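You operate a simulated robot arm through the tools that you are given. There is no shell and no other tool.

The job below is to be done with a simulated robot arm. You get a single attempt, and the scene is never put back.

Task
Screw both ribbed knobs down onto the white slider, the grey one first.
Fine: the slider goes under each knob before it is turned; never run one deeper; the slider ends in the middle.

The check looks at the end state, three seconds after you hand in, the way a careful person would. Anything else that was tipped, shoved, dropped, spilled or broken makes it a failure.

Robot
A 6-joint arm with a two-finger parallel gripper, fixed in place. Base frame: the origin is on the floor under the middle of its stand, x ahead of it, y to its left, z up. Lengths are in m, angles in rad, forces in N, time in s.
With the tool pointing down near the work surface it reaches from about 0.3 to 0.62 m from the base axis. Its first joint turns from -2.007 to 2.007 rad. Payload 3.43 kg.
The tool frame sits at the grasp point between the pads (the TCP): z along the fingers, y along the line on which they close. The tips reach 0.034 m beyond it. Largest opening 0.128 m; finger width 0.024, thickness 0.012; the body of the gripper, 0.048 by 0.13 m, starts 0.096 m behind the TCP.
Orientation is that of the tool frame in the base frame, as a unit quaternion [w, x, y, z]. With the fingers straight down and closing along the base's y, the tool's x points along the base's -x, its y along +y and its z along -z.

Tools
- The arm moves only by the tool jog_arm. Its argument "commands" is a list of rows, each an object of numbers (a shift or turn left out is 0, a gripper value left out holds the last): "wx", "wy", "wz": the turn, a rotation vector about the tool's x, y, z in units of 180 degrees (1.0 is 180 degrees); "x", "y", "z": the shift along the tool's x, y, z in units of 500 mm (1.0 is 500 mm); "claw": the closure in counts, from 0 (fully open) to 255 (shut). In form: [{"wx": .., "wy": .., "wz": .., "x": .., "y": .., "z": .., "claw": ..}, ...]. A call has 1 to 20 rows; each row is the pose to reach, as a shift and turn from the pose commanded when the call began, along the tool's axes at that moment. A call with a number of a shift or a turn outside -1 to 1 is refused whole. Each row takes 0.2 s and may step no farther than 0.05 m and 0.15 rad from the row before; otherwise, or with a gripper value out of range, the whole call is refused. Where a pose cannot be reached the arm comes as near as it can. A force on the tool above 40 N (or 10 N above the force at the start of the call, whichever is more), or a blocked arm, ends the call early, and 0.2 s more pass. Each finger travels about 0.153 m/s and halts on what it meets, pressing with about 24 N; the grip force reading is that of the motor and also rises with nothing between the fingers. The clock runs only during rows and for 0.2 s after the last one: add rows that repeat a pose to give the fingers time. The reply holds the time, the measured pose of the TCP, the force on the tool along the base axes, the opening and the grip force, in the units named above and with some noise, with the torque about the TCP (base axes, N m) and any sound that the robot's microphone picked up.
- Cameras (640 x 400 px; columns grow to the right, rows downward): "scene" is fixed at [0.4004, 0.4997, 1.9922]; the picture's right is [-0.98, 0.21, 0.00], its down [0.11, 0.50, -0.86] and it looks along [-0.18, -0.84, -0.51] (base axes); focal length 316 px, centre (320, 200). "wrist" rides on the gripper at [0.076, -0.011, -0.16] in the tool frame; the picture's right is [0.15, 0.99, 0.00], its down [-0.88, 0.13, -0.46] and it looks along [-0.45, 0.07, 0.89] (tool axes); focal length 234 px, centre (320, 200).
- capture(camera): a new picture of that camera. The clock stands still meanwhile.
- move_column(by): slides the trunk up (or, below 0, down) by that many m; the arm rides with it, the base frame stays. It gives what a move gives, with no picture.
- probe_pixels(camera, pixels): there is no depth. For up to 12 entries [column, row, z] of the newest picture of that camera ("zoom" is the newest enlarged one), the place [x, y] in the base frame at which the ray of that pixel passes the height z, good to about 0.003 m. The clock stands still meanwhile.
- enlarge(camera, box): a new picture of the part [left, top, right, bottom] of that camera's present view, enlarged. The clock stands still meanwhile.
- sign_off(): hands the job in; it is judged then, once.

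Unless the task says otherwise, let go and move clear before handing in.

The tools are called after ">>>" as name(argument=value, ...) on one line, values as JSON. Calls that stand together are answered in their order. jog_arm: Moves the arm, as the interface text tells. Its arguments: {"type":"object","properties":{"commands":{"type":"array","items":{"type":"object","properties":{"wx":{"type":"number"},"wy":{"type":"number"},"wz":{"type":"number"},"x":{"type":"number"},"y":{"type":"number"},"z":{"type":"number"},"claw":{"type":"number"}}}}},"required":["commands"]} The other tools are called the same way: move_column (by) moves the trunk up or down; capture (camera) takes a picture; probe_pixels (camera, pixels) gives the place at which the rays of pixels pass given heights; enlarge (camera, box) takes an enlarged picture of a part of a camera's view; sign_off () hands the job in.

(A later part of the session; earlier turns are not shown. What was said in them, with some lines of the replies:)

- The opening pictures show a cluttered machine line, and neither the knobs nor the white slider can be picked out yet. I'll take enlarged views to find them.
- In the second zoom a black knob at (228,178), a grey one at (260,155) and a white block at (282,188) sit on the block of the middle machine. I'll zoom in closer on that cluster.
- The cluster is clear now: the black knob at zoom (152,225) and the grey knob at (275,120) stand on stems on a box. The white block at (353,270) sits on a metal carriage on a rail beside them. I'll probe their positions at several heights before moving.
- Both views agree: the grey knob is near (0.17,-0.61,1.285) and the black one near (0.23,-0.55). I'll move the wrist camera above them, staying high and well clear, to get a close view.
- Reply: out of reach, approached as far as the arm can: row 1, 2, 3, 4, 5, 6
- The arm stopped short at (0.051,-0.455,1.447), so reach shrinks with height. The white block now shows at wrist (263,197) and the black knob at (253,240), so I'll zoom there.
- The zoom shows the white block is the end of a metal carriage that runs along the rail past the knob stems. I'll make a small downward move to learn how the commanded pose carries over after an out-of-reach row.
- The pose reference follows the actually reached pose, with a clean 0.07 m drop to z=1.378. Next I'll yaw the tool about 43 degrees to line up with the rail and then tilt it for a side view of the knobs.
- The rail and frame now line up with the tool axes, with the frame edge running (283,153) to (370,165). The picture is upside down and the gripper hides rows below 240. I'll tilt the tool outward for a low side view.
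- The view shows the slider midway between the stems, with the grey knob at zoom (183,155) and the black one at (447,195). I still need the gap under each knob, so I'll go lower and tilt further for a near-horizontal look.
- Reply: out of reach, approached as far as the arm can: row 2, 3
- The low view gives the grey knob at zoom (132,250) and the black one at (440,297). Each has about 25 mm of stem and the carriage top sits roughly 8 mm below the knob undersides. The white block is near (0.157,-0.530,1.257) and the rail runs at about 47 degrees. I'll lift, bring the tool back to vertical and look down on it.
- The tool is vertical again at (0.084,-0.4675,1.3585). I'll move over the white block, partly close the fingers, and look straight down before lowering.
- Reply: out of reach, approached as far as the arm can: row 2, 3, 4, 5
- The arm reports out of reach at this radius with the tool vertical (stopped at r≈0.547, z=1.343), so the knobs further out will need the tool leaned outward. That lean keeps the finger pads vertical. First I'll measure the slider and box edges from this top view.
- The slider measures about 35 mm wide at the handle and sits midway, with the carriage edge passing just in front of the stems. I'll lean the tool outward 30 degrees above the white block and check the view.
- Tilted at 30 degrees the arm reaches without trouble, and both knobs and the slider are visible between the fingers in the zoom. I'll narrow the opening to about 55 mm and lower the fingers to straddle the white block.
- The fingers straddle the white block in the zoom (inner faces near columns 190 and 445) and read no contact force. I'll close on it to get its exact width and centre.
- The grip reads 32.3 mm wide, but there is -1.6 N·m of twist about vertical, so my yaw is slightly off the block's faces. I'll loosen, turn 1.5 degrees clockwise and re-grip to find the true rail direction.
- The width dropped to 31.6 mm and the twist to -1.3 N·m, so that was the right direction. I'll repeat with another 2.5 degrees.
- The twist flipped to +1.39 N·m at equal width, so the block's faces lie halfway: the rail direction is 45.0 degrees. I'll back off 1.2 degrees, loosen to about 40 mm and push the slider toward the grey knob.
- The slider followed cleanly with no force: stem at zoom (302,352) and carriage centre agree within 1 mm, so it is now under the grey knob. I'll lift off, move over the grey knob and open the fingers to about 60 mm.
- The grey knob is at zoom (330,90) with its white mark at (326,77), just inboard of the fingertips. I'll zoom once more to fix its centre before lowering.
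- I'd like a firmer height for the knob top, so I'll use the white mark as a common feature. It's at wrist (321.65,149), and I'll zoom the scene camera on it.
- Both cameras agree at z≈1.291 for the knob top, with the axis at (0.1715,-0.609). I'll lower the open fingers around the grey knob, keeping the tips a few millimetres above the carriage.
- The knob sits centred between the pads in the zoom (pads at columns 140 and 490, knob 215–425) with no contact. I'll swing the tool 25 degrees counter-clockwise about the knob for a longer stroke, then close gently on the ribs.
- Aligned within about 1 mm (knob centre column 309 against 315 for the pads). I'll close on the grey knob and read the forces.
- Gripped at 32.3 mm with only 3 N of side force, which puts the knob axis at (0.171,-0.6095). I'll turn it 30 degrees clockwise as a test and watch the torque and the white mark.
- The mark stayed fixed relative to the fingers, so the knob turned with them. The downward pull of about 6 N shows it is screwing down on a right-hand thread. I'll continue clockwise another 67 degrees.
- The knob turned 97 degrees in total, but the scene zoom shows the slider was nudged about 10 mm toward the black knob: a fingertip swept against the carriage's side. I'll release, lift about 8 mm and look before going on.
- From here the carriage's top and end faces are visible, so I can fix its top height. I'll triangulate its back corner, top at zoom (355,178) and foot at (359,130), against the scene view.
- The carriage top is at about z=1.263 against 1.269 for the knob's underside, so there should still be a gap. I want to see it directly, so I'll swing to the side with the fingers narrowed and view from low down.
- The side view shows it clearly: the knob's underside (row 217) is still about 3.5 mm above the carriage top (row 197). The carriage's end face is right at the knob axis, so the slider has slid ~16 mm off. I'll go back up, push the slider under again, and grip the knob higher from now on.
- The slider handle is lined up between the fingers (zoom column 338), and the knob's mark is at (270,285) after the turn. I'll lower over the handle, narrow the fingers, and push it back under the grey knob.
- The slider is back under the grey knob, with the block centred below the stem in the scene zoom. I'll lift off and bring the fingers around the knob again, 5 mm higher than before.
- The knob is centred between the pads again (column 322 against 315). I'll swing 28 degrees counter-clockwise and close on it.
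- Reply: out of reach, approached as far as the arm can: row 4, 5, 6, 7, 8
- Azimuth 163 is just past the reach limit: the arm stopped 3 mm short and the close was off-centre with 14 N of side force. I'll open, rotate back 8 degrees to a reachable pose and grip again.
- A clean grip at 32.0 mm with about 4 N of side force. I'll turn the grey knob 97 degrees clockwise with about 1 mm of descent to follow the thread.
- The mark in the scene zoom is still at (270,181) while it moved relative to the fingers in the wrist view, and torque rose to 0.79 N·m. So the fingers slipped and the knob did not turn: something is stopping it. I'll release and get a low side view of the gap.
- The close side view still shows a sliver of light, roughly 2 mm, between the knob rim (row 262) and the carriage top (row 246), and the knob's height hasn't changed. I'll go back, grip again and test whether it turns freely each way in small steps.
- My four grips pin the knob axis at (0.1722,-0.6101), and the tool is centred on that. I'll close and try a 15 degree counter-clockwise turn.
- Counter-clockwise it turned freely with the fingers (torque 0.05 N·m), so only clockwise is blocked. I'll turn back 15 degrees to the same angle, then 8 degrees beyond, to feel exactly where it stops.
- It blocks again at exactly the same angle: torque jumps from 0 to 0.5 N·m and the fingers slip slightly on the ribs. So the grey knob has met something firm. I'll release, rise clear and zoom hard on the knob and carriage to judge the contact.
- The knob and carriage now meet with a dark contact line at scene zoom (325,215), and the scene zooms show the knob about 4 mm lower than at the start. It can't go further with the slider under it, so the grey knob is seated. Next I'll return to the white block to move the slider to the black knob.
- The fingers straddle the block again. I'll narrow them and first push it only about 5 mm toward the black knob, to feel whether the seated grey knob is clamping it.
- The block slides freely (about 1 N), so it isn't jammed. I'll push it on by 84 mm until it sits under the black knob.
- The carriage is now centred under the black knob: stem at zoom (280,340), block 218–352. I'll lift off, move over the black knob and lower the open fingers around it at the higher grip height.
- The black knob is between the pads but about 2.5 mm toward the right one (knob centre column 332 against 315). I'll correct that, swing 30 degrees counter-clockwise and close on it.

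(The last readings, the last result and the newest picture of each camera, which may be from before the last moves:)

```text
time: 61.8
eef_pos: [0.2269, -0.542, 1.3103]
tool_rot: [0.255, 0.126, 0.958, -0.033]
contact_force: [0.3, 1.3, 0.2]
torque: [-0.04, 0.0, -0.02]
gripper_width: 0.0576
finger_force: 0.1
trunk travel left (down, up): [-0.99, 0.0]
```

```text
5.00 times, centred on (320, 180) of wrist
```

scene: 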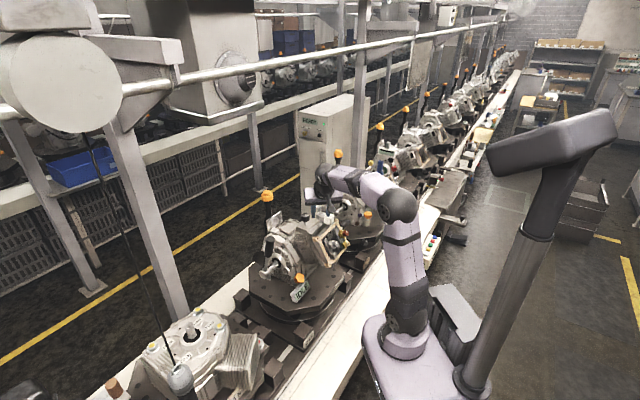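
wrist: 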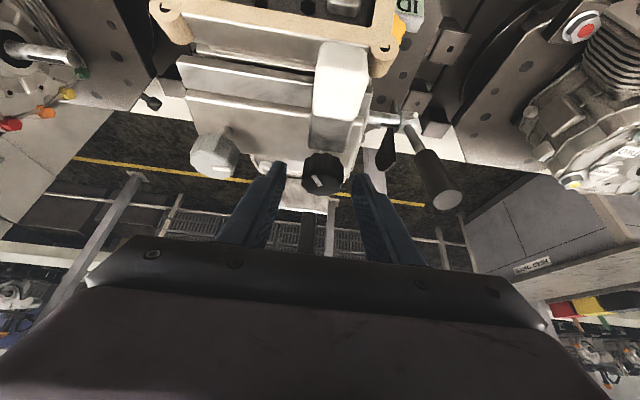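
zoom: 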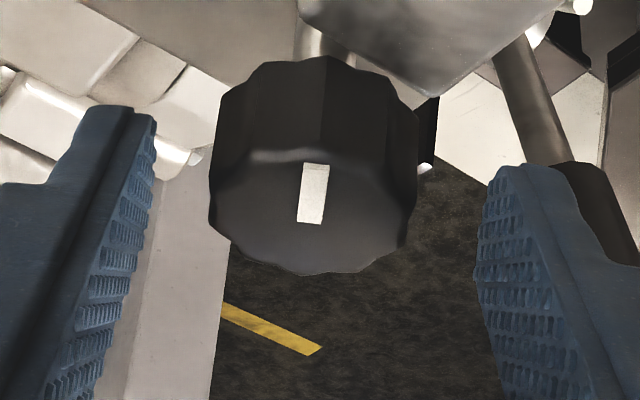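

Now centred (knob centre 313, pads 316). I'll close on the black knob.

>>> jog_arm(commands=[{"claw": 165}, {"claw": 185}, {"claw": 200}, {"claw": 200}])

>>> enlarge(camera="wrist", box=[256, 140, 384, 220])

```text
time: 62.8
eef_pos: [0.2258, -0.5447, 1.3087]
tool_rot: [0.256, 0.126, 0.958, -0.034]
contact_force: [-1.0, -2.0, 0.4]
torque: [-0.42, -0.04, -0.05]
gripper_width: 0.0329
finger_force: 44.5
trunk travel left (down, up): [-0.99, 0.0]
```

```text
5.00 times, centred on (320, 180) of wrist
```

zoom: 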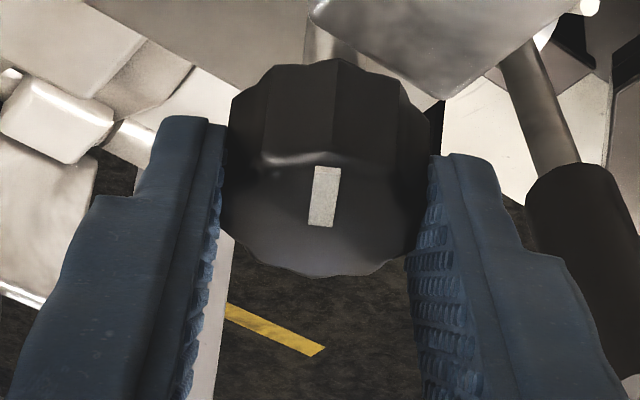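

A good grip at 32.9 mm with 2 N of side force. I'll turn the black knob 67 degrees clockwise, descending with it, then check before the last part.

>>> jog_arm(commands=[{"wx": 0.02083, "wz": 0.03608, "x": 0.0001, "y": -0.0004, "z": 0.0005, "claw": 200}, {"wx": 0.04167, "wz": 0.07217, "x": -0.0001, "y": 0.0022, "z": 0.0012}, {"wx": 0.0625, "wz": 0.10825, "x": -0.0005, "y": 0.0047, "z": 0.0021}, {"wx": 0.08333, "wz": 0.14434, "x": -0.0013, "y": 0.007, "z": 0.0031}, {"wx": 0.10417, "wz": 0.18042, "x": -0.0023, "y": 0.0092, "z": 0.0043}, {"wx": 0.125, "wz": 0.21651, "x": -0.0036, "y": 0.0111, "z": 0.0055}, {"wx": 0.14583, "wz": 0.25259, "x": -0.005, "y": 0.0129, "z": 0.007}, {"wx": 0.16667, "wz": 0.28868, "x": -0.0067, "y": 0.0143, "z": 0.0085}, {"wx": 0.1875, "wz": 0.32476, "x": -0.0084, "y": 0.0155, "z": 0.0102}])

>>> enlarge(camera="wrist", box=[256, 140, 384, 220])

>>> enlarge(camera="scene", box=[290, 195, 338, 225])

```text
time: 64.8
eef_pos: [0.2337, -0.5371, 1.306]
tool_rot: [0.194, 0.637, 0.726, -0.171]
contact_force: [-3.5, -6.1, 3.8]
torque: [-0.09, -0.15, -0.01]
gripper_width: 0.0329
finger_force: 45.3
trunk travel left (down, up): [-0.99, 0.0]
```

```text
5.00 times, centred on (320, 180) of wrist
```

zoom: 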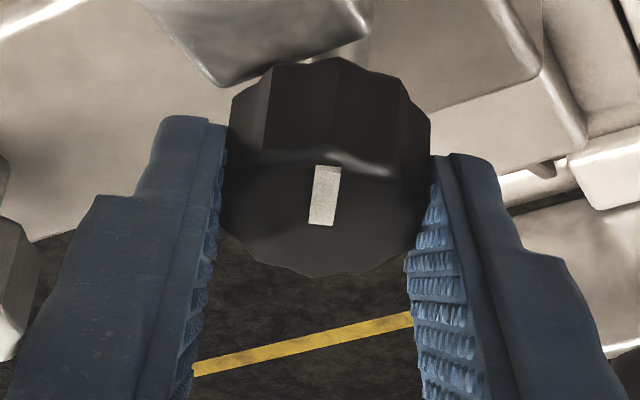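

```text
13.33 times, centred on (314, 210) of scene
```

zoom: 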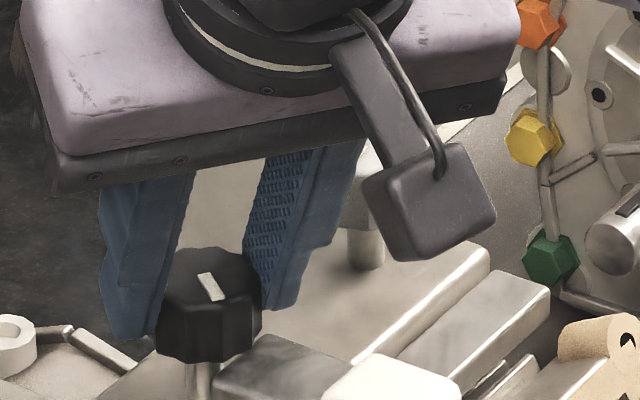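

No slip: the mark holds its place between the fingers and the slider hasn't moved. I'll turn another 22 degrees and read the torque.

>>> jog_arm(commands=[{"wx": 0.02083, "wz": 0.03608, "x": -0.0015, "y": 0.0026, "z": 0.0014, "claw": 200}, {"wx": 0.04167, "wz": 0.07217, "x": -0.0018, "y": 0.0052, "z": 0.002}, {"wx": 0.0625, "wz": 0.10825, "x": -0.0022, "y": 0.0077, "z": 0.0029}])

>>> jog_arm(commands=[{"wx": 0.01389, "wz": 0.02406, "x": 0.0, "y": 0.0017, "z": 0.0002, "claw": 200}])

>>> enlarge(camera="wrist", box=[256, 140, 384, 220])

>>> enlarge(camera="scene", box=[290, 195, 338, 225])

```text
time: 65.6
eef_pos: [0.2375, -0.5379, 1.3062]
tool_rot: [0.156, 0.767, 0.588, -0.206]
contact_force: [-3.6, -3.0, 0.7]
torque: [-0.1, -0.22, -0.04]
gripper_width: 0.0329
finger_force: 44.9
trunk travel left (down, up): [-0.99, 0.0]
```

```text
time: 66.0
eef_pos: [0.2376, -0.5381, 1.3052]
tool_rot: [0.147, 0.791, 0.554, -0.212]
contact_force: [-4.8, 1.3, -0.5]
torque: [0.0, -0.19, -0.02]
gripper_width: 0.0326
finger_force: 45.1
trunk travel left (down, up): [-0.99, 0.0]
```

```text
5.00 times, centred on (320, 180) of wrist
```

zoom: 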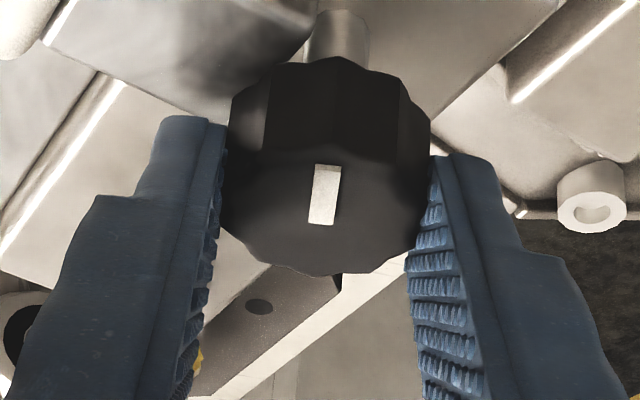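

```text
13.33 times, centred on (314, 210) of scene
```

zoom: 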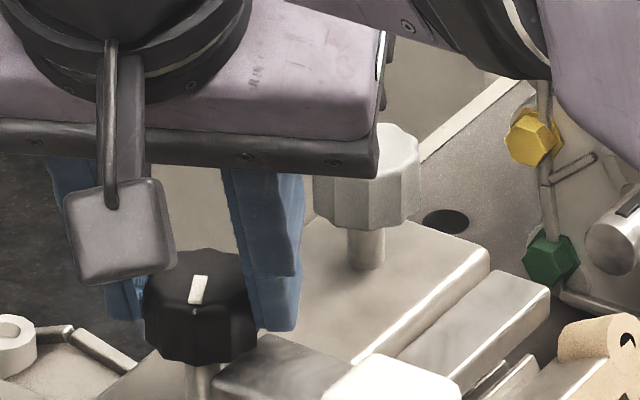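

At 95 degrees total the torque is still near zero with no slip. I'll continue in 5 degree steps and read the torque each time.

>>> jog_arm(commands=[{"wx": 0.01389, "wz": 0.02406, "x": 0.0, "y": 0.0017, "z": 0.0003, "claw": 200}])

>>> jog_arm(commands=[{"wx": 0.01389, "wz": 0.02406, "x": 0.0, "y": 0.0017, "z": 0.0003, "claw": 200}])

>>> enlarge(camera="wrist", box=[256, 140, 384, 220])

>>> enlarge(camera="scene", box=[290, 195, 338, 225])

```text
time: 66.4
eef_pos: [0.2397, -0.5386, 1.3064]
tool_rot: [0.137, 0.816, 0.518, -0.219]
contact_force: [-4.6, 2.1, -2.7]
torque: [0.2, -0.36, -0.04]
gripper_width: 0.0329
finger_force: 45.0
trunk travel left (down, up): [-0.99, 0.0]
```

```text
time: 66.8
eef_pos: [0.2387, -0.5396, 1.3044]
tool_rot: [0.128, 0.836, 0.484, -0.224]
contact_force: [-5.5, 3.4, -2.1]
torque: [0.23, -0.34, -0.04]
gripper_width: 0.0329
finger_force: 44.7
trunk travel left (down, up): [-0.99, 0.0]
```

```text
5.00 times, centred on (320, 180) of wrist
```

zoom: 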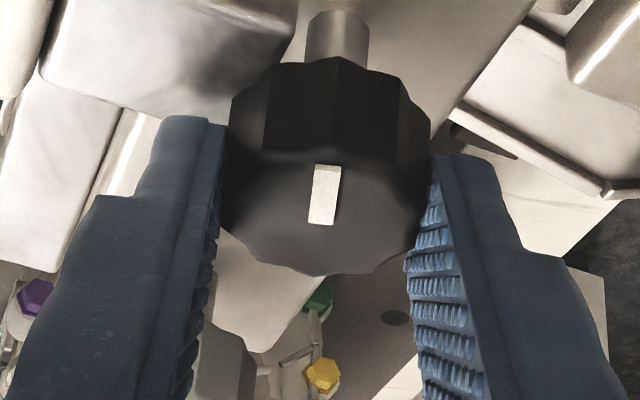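

```text
13.33 times, centred on (314, 210) of scene
```

zoom: 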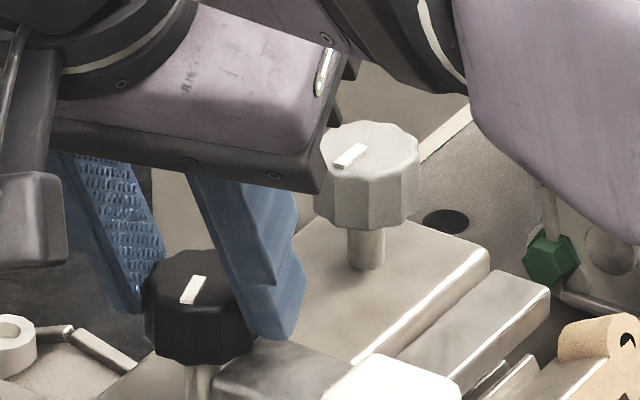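

At 105 degrees it is still turning freely, with no slip and no torque. I'll continue in 5 degree steps.

>>> jog_arm(commands=[{"wx": 0.01389, "wz": 0.02406, "x": 0.0, "y": 0.0017, "z": 0.0003, "claw": 200}])

>>> jog_arm(commands=[{"wx": 0.01389, "wz": 0.02406, "x": 0.0, "y": 0.0017, "z": 0.0003, "claw": 200}])

>>> enlarge(camera="wrist", box=[256, 140, 384, 220])

>>> enlarge(camera="scene", box=[290, 195, 338, 225])

```text
time: 67.2
eef_pos: [0.2407, -0.54, 1.3055]
tool_rot: [0.118, 0.857, 0.446, -0.229]
contact_force: [-6.0, 2.4, -4.0]
torque: [0.31, -0.51, -0.03]
gripper_width: 0.0327
finger_force: 44.9
trunk travel left (down, up): [-0.99, 0.0]
```

```text
time: 67.6
eef_pos: [0.2394, -0.5391, 1.3056]
tool_rot: [0.108, 0.875, 0.409, -0.235]
contact_force: [-6.1, 2.6, -5.9]
torque: [-0.05, -0.26, -0.06]
gripper_width: 0.033
finger_force: 45.0
trunk travel left (down, up): [-0.99, 0.0]
```

```text
5.00 times, centred on (320, 180) of wrist
```

zoom: 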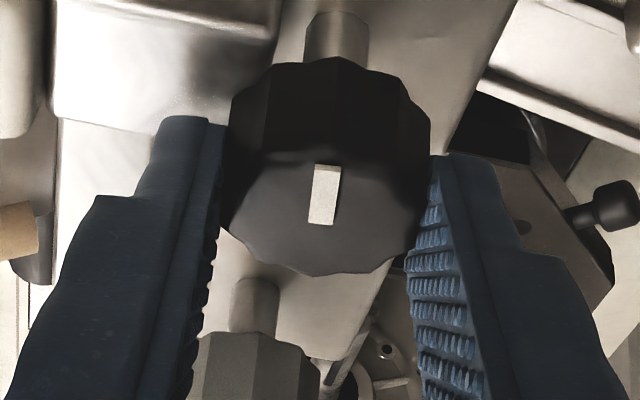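

```text
13.33 times, centred on (314, 210) of scene
```

zoom: 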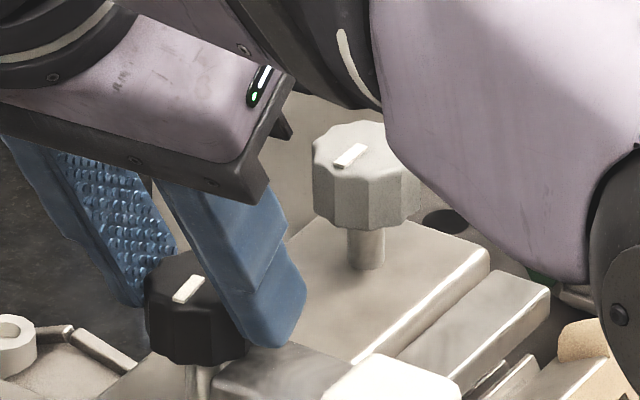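

At 115 degrees there is still no stop, but the black mark's angle is now close to where the grey one stopped, so contact should be near. I'll continue in 4–5 degree steps.

>>> jog_arm(commands=[{"wx": 0.01111, "wz": 0.01925, "x": 0.0, "y": 0.0014, "z": 0.0003, "claw": 200}])

>>> jog_arm(commands=[{"wx": 0.01111, "wz": 0.01925, "x": 0.0, "y": 0.0014, "z": 0.0003, "claw": 200}])

>>> enlarge(camera="wrist", box=[256, 140, 384, 220])

>>> enlarge(camera="scene", box=[290, 195, 338, 225])

```text
time: 68.0
eef_pos: [0.2397, -0.5405, 1.3054]
tool_rot: [0.099, 0.889, 0.377, -0.239]
contact_force: [-7.1, 3.6, -6.5]
torque: [-0.09, -0.1, -0.03]
gripper_width: 0.0329
finger_force: 44.8
trunk travel left (down, up): [-0.99, 0.0]
```

```text
time: 68.4
eef_pos: [0.2424, -0.5407, 1.3052]
tool_rot: [0.092, 0.902, 0.347, -0.242]
contact_force: [-7.3, 5.5, -7.2]
torque: [0.12, -0.28, 0.14]
gripper_width: 0.0329
finger_force: 44.8
trunk travel left (down, up): [-0.99, 0.0]
```

```text
5.00 times, centred on (320, 180) of wrist
```

zoom: 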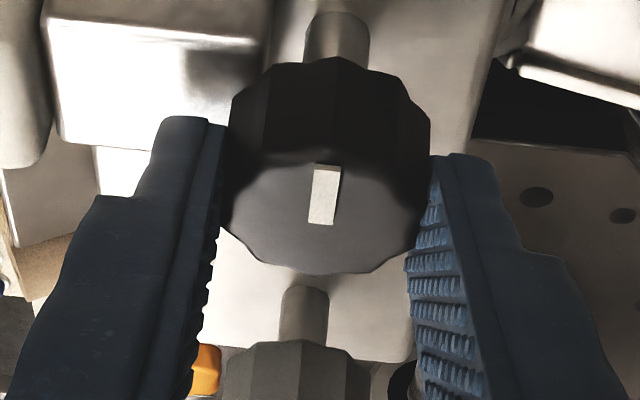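

```text
13.33 times, centred on (314, 210) of scene
```

zoom: 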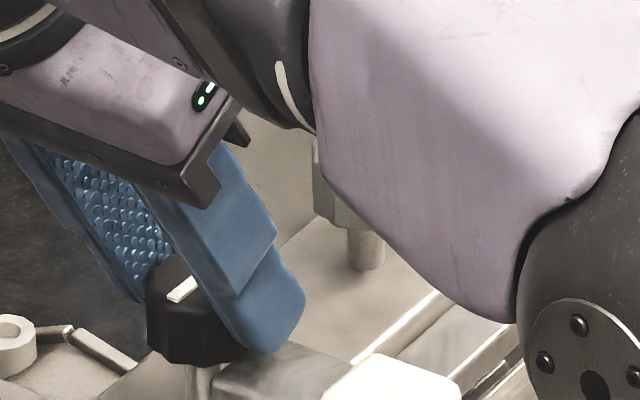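

Torque has started to rise (0.14 N·m) at about 123 degrees, so the knob is meeting the slider. One more 2 degree step should confirm it.

>>> jog_arm(commands=[{"wx": 0.00556, "wz": 0.00962, "x": 0.0, "y": 0.0007, "z": 0.0001, "claw": 200}, {"wx": 0.00556, "wz": 0.00962, "x": 0.0, "y": 0.0007, "z": 0.0001, "claw": 200}])

>>> enlarge(camera="wrist", box=[256, 140, 384, 220])

```text
time: 69.0
eef_pos: [0.241, -0.5407, 1.3049]
tool_rot: [0.089, 0.907, 0.331, -0.243]
contact_force: [-8.6, 5.4, -8.1]
torque: [0.01, -0.38, 0.32]
gripper_width: 0.0327
finger_force: 45.4
trunk travel left (down, up): [-0.99, 0.0]
```

```text
5.00 times, centred on (320, 180) of wrist
```

zoom: 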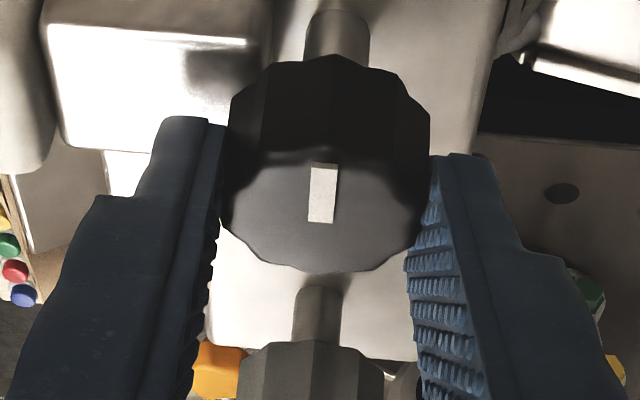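

Torque is up to 0.32 N·m with the fingers starting to slip, so the black knob is seated on the slider too. I'll release it and lift clear.

>>> jog_arm(commands=[{"claw": 170}, {"claw": 150}, {"claw": 150, "x": -0.01, "z": -0.0173}, {"claw": 150, "x": -0.03, "z": -0.052}, {"claw": 150, "x": -0.045, "z": -0.078}, {"claw": 150, "x": -0.045, "z": -0.078}])

>>> enlarge(camera="scene", box=[290, 195, 338, 225])

```text
time: 70.4
eef_pos: [0.2426, -0.5415, 1.3506]
tool_rot: [0.087, 0.908, 0.331, -0.244]
contact_force: [-0.3, -0.7, 0.4]
torque: [-0.03, -0.01, -0.03]
gripper_width: 0.0526
finger_force: 0.0
trunk travel left (down, up): [-0.99, 0.0]
```

```text
13.33 times, centred on (314, 210) of scene
```

zoom: 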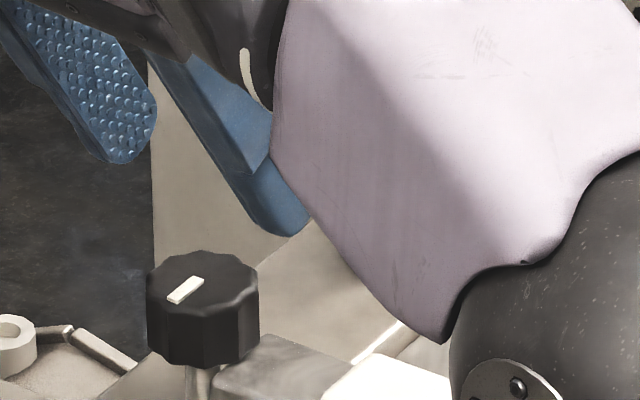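

Next I'll swing back over the white block at azimuth 135, ready to move the slider to the middle.

>>> jog_arm(commands=[{"wx": -0.02197, "wz": -0.03805, "x": -0.0017, "y": -0.0133, "z": 0.0021, "claw": 145}, {"wx": -0.04394, "wz": -0.0761, "x": -0.0034, "y": -0.0267, "z": 0.0041, "claw": 145}, {"wx": -0.06591, "wz": -0.11415, "x": -0.0052, "y": -0.04, "z": 0.0062, "claw": 145}, {"wx": -0.08788, "wz": -0.1522, "x": -0.0069, "y": -0.0533, "z": 0.0083, "claw": 145}, {"wx": -0.10985, "wz": -0.19025, "x": -0.0086, "y": -0.0667, "z": 0.0103, "claw": 145}, {"wx": -0.13182, "wz": -0.2283, "x": -0.0103, "y": -0.08, "z": 0.0124, "claw": 145}, {"wx": -0.15379, "wz": -0.26635, "x": -0.012, "y": -0.0933, "z": 0.0145, "claw": 145}, {"wx": -0.17576, "wz": -0.3044, "x": -0.0137, "y": -0.1067, "z": 0.0165, "claw": 145}, {"wx": -0.19773, "wz": -0.34245, "x": -0.0155, "y": -0.12, "z": 0.0186, "claw": 145}, {"wx": -0.2197, "wz": -0.3805, "x": -0.0172, "y": -0.1333, "z": 0.0207, "claw": 145}, {"wx": -0.24167, "wz": -0.41855, "x": -0.0189, "y": -0.1467, "z": 0.0227, "claw": 145}, {"wx": -0.2636, "wz": -0.4566, "x": -0.0206, "y": -0.16, "z": 0.0248, "claw": 145}, {"wx": -0.2636, "wz": -0.4566, "x": -0.0206, "y": -0.16, "z": 0.0248, "claw": 145}])

>>> capture(camera="wrist")

>>> enlarge(camera="wrist", box=[240, 120, 400, 220])

>>> enlarge(camera="scene", box=[290, 195, 338, 225])

```text
time: 73.2
eef_pos: [0.1816, -0.489, 1.3439]
tool_rot: [0.238, 0.37, 0.893, -0.099]
contact_force: [0.5, -0.5, -0.2]
torque: [0.0, -0.01, 0.0]
gripper_width: 0.0551
finger_force: 0.1
trunk travel left (down, up): [-0.99, 0.0]
```

```text
taken
```

wrist: 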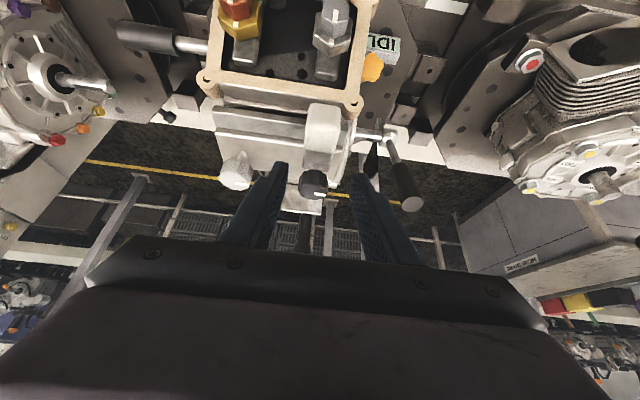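

```text
4.00 times, centred on (320, 170) of wrist
```

zoom: 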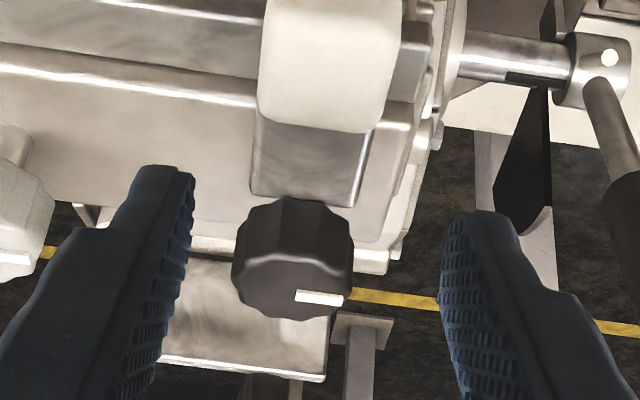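

```text
13.33 times, centred on (314, 210) of scene
```

zoom: 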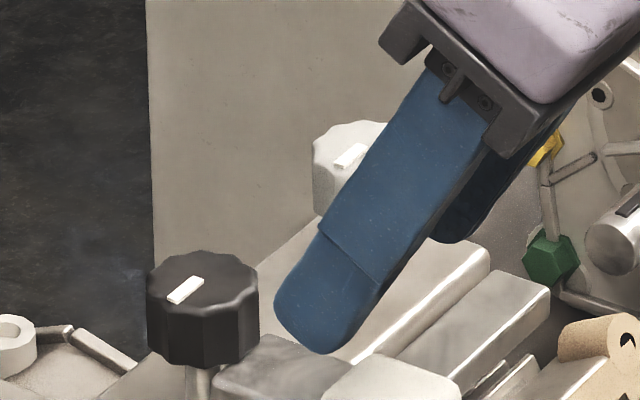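

Both marks now sit at the same angle. From the grips, the grey axis is at s=-0.3096 and the black at s=-0.2212 along the rail, so the middle is s=-0.2654. I'll lower around the white block, narrow the fingers and push it there.

>>> jog_arm(commands=[{"x": 0.02, "z": 0.0345, "claw": 145}, {"x": 0.04, "z": 0.069, "claw": 145}, {"x": 0.059, "z": 0.1022, "claw": 145}, {"x": 0.059, "z": 0.1022, "claw": 175}, {"x": 0.059, "z": 0.1022, "claw": 175}, {"x": 0.059, "z": 0.1022, "y": -0.02, "claw": 175}, {"x": 0.059, "z": 0.1022, "y": -0.04, "claw": 175}, {"x": 0.059, "z": 0.1022, "y": -0.06, "claw": 175}, {"x": 0.059, "z": 0.1022, "y": -0.08, "claw": 175}, {"x": 0.059, "z": 0.1022, "y": -0.095, "claw": 175}, {"x": 0.059, "z": 0.1022, "y": -0.1052, "claw": 175}, {"x": 0.059, "z": 0.1022, "y": -0.1052, "claw": 175}])

>>> enlarge(camera="wrist", box=[240, 130, 400, 230])

>>> enlarge(camera="scene", box=[290, 195, 338, 225])

```text
time: 75.8
eef_pos: [0.144, -0.5263, 1.2845]
tool_rot: [0.239, 0.37, 0.892, -0.1]
contact_force: [-0.3, 1.3, 0.3]
torque: [-0.02, -0.01, 0.02]
gripper_width: 0.0406
finger_force: 0.5
trunk travel left (down, up): [-0.99, 0.0]
```

```text
4.00 times, centred on (320, 180) of wrist
```

zoom: 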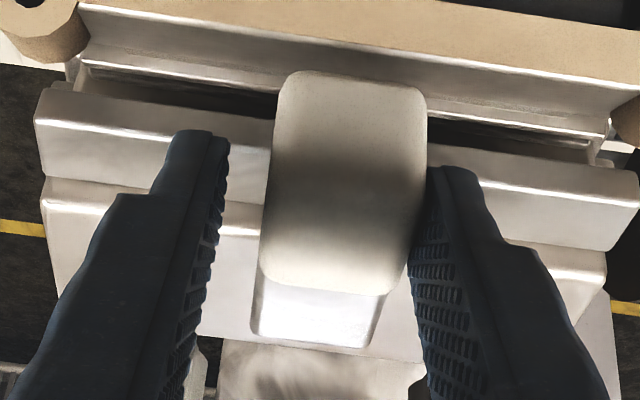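

```text
13.33 times, centred on (314, 210) of scene
```

zoom: 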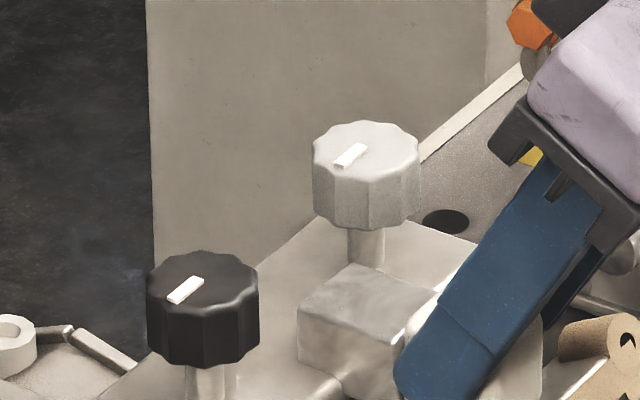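

The block is now at s≈-0.266, within about 1 mm of the middle. I'll centre the fingers so they don't drag on it, open and lift straight up for a final look.

>>> jog_arm(commands=[{"y": 0.008, "claw": 175}, {"y": 0.008, "claw": 150}, {"y": 0.008, "claw": 145}, {"y": 0.008, "x": -0.02, "z": -0.0346, "claw": 145}, {"y": 0.008, "x": -0.04, "z": -0.0693, "claw": 145}, {"y": 0.008, "x": -0.065, "z": -0.1126, "claw": 145}, {"y": 0.008, "x": -0.065, "z": -0.1126, "claw": 145}])

>>> capture(camera="wrist")

>>> enlarge(camera="wrist", box=[240, 110, 400, 210])

>>> enlarge(camera="scene", box=[290, 195, 338, 225])

```text
time: 77.4
eef_pos: [0.1463, -0.5238, 1.351]
tool_rot: [0.237, 0.37, 0.893, -0.098]
contact_force: [-0.4, -0.4, -0.5]
torque: [0.0, 0.0, 0.0]
gripper_width: 0.0551
finger_force: 0.0
trunk travel left (down, up): [-0.99, 0.0]
```

```text
taken
```

wrist: 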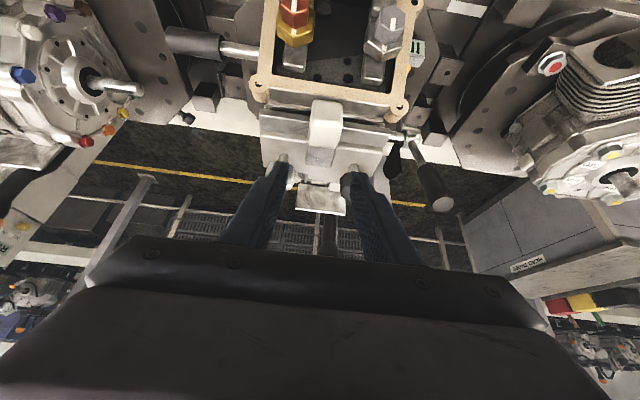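

```text
4.00 times, centred on (320, 160) of wrist
```

zoom: 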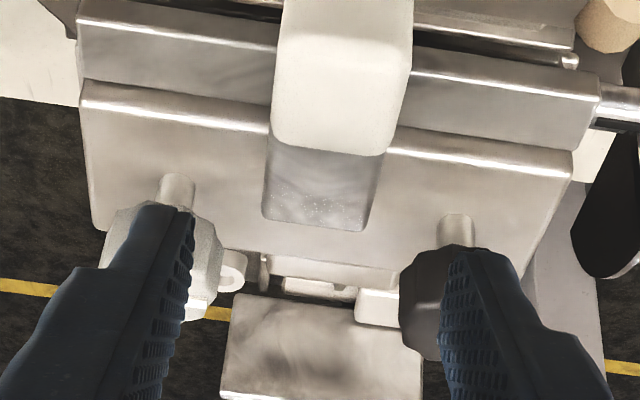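

```text
13.33 times, centred on (314, 210) of scene
```

zoom: 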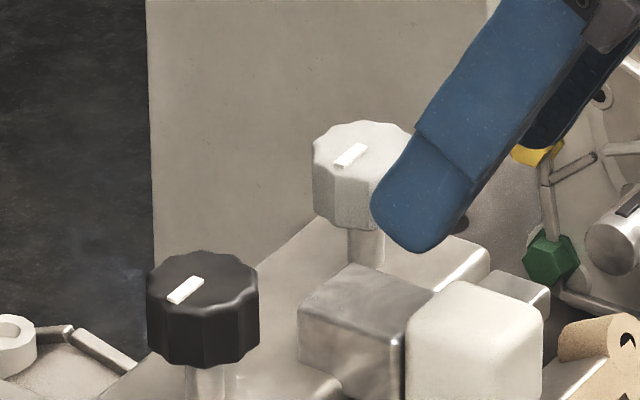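

The carriage's back edge centre (315,222) lies right between the stems (175,190) and (457,230) in the zoom. I'll check with probes, and then lean down for one low side view of knob height against slider height.

>>> probe_pixels(camera="wrist", pixels=[[306, 164.5, 1.264], [331.5, 167.5, 1.264], [283.75, 158, 1.247], [354.25, 168, 1.247]])

>>> jog_arm(commands=[{"x": 0.08, "z": -0.047, "claw": 100}, {"x": 0.12, "z": -0.07, "wy": -0.04, "claw": 100}, {"x": 0.16, "z": -0.09, "wy": -0.08, "claw": 100}, {"x": 0.19, "z": -0.06, "wy": -0.12, "claw": 100}, {"x": 0.21, "z": -0.03, "wy": -0.14, "claw": 100}, {"x": 0.21, "z": -0.03, "wy": -0.14, "claw": 100}])

>>> capture(camera="wrist")

```text
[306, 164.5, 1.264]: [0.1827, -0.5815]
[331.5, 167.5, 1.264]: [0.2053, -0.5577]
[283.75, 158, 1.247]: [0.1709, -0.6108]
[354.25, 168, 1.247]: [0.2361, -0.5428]
```

```text
time: 78.8
eef_pos: [0.0785, -0.4533, 1.312]
tool_rot: [0.427, 0.34, 0.819, -0.178]
contact_force: [0.7, 0.5, -0.4]
torque: [0.01, -0.03, 0.0]
gripper_width: 0.0777
finger_force: 0.1
trunk travel left (down, up): [-0.99, 0.0]
```

```text
taken
```

wrist: 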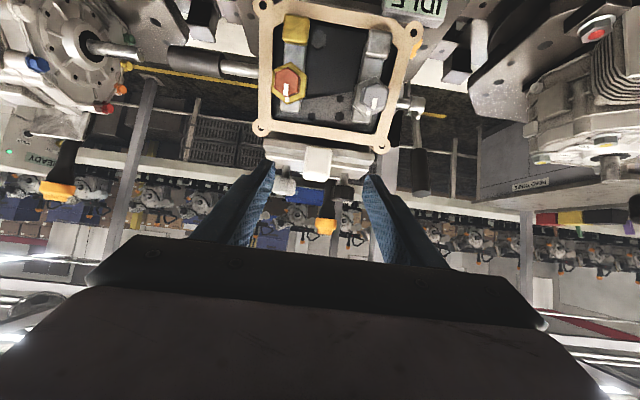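

>>> enlarge(camera="wrist", box=[270, 135, 366, 195])

>>> enlarge(camera="scene", box=[290, 195, 338, 225])

```text
6.67 times, centred on (318, 165) of wrist
```

zoom: 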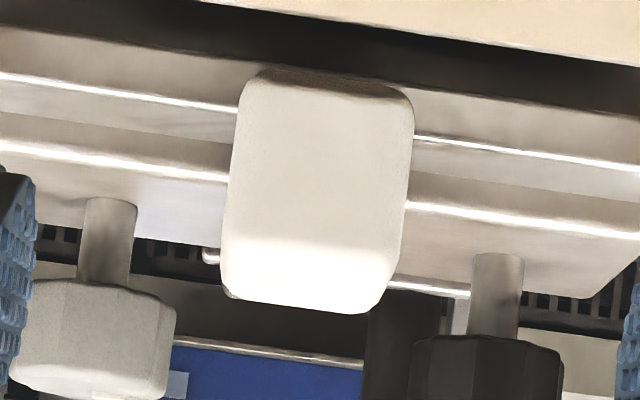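

```text
13.33 times, centred on (314, 210) of scene
```

zoom: 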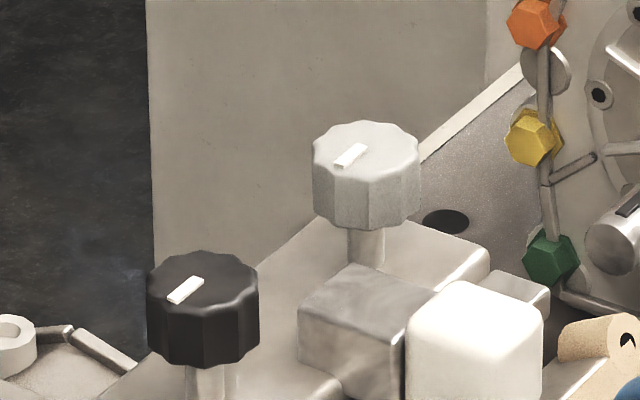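

The probes put the carriage centre at s=-0.2656 against -0.264 for the stem midpoint, so it is in the middle. The low view shows equal stem lengths under both knobs (about 87 and 85 px), so they sit level. I'll move the arm well clear and take a last look.

>>> jog_arm(commands=[{"x": -0.04, "z": -0.04}, {"x": -0.08, "z": -0.08, "wy": 0.04}, {"x": -0.11, "z": -0.11, "wy": 0.08}, {"x": -0.11, "z": -0.13, "wy": 0.12}, {"x": -0.11, "z": -0.15, "wy": 0.16}, {"x": -0.11, "z": -0.17, "wy": 0.2}, {"x": -0.11, "z": -0.17, "wy": 0.24}])

>>> capture(camera="scene")

>>> enlarge(camera="scene", box=[240, 175, 400, 275])

>>> enlarge(camera="scene", box=[298, 199, 330, 219])

```text
time: 80.4
eef_pos: [0.0492, -0.4285, 1.4036]
tool_rot: [0.094, 0.382, 0.919, -0.039]
contact_force: [0.0, 0.0, 0.3]
torque: [0.02, 0.0, 0.0]
gripper_width: 0.0774
finger_force: 0.0
out of reach, approached as far as the arm can: row 1
trunk travel left (down, up): [-0.99, 0.0]
```

```text
taken
```

scene: 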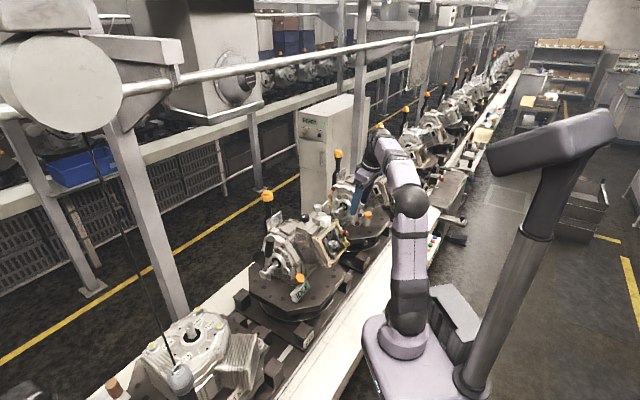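

```text
4.00 times, centred on (320, 225) of scene
```

zoom: 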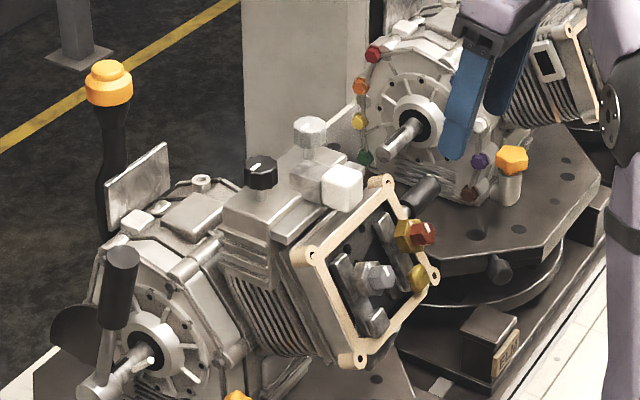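

```text
16.00 times, centred on (314, 209) of scene
```

zoom: 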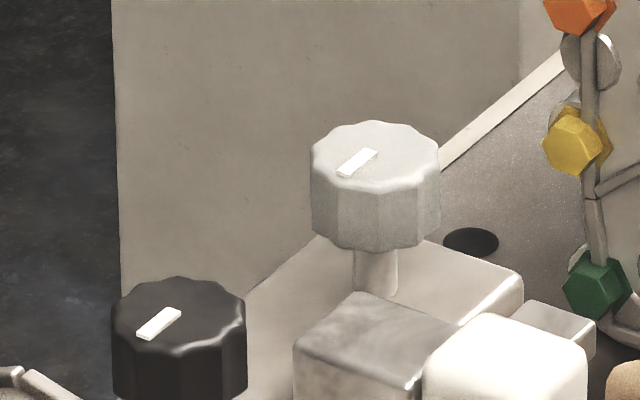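

The last scene views show nothing tipped or out of place. Both knobs are lowered to the same level with their marks at matching angles, the white slider is midway between them, and the gripper is open and clear. One thing is less certain: an earlier side view seemed to show a 1.5–2.5 mm gap under the grey knob at its firm stop, and I couldn't tell whether the slider itself or the end of its thread stopped it. Neither knob would turn further, so I'm handing in.

>>> sign_off()

```text
The job is handed in.
```

I've handed the job in. Both knobs are screwed down to a firm stop, grey first, and the white slider is back in the middle. The check's result hasn't come back.

- **Grey knob:** it turned about 97° clockwise, dropped roughly 4 mm and then stopped firmly.
- **Black knob:** it turned about 123° clockwise, with the slider under it, and then stopped firmly. It sits level with the grey one, and their white marks point the same way.
- **Slider:** it ended within about 2 mm of the midpoint between the two stems.
- **Everything else:** nothing looked tipped or moved in the last pictures, and the gripper is open and clear.

Two things did not go cleanly:

- **Slider moved during the first turn:** while I turned the grey knob, the slider shifted about 16 mm toward the black knob, probably pushed by a fingertip. It stayed roughly half under the grey knob. I pushed it back under and tried again; the knob would not turn any further.
- **Possible gap:** a side view seemed to show 1.5–2.5 mm of space between the grey knob and the slider's metal block at that stop. I couldn't tell whether the slider or the end of the knob's thread stopped it. I didn't test that with the slider out of the way, because it could have run the knob deeper.
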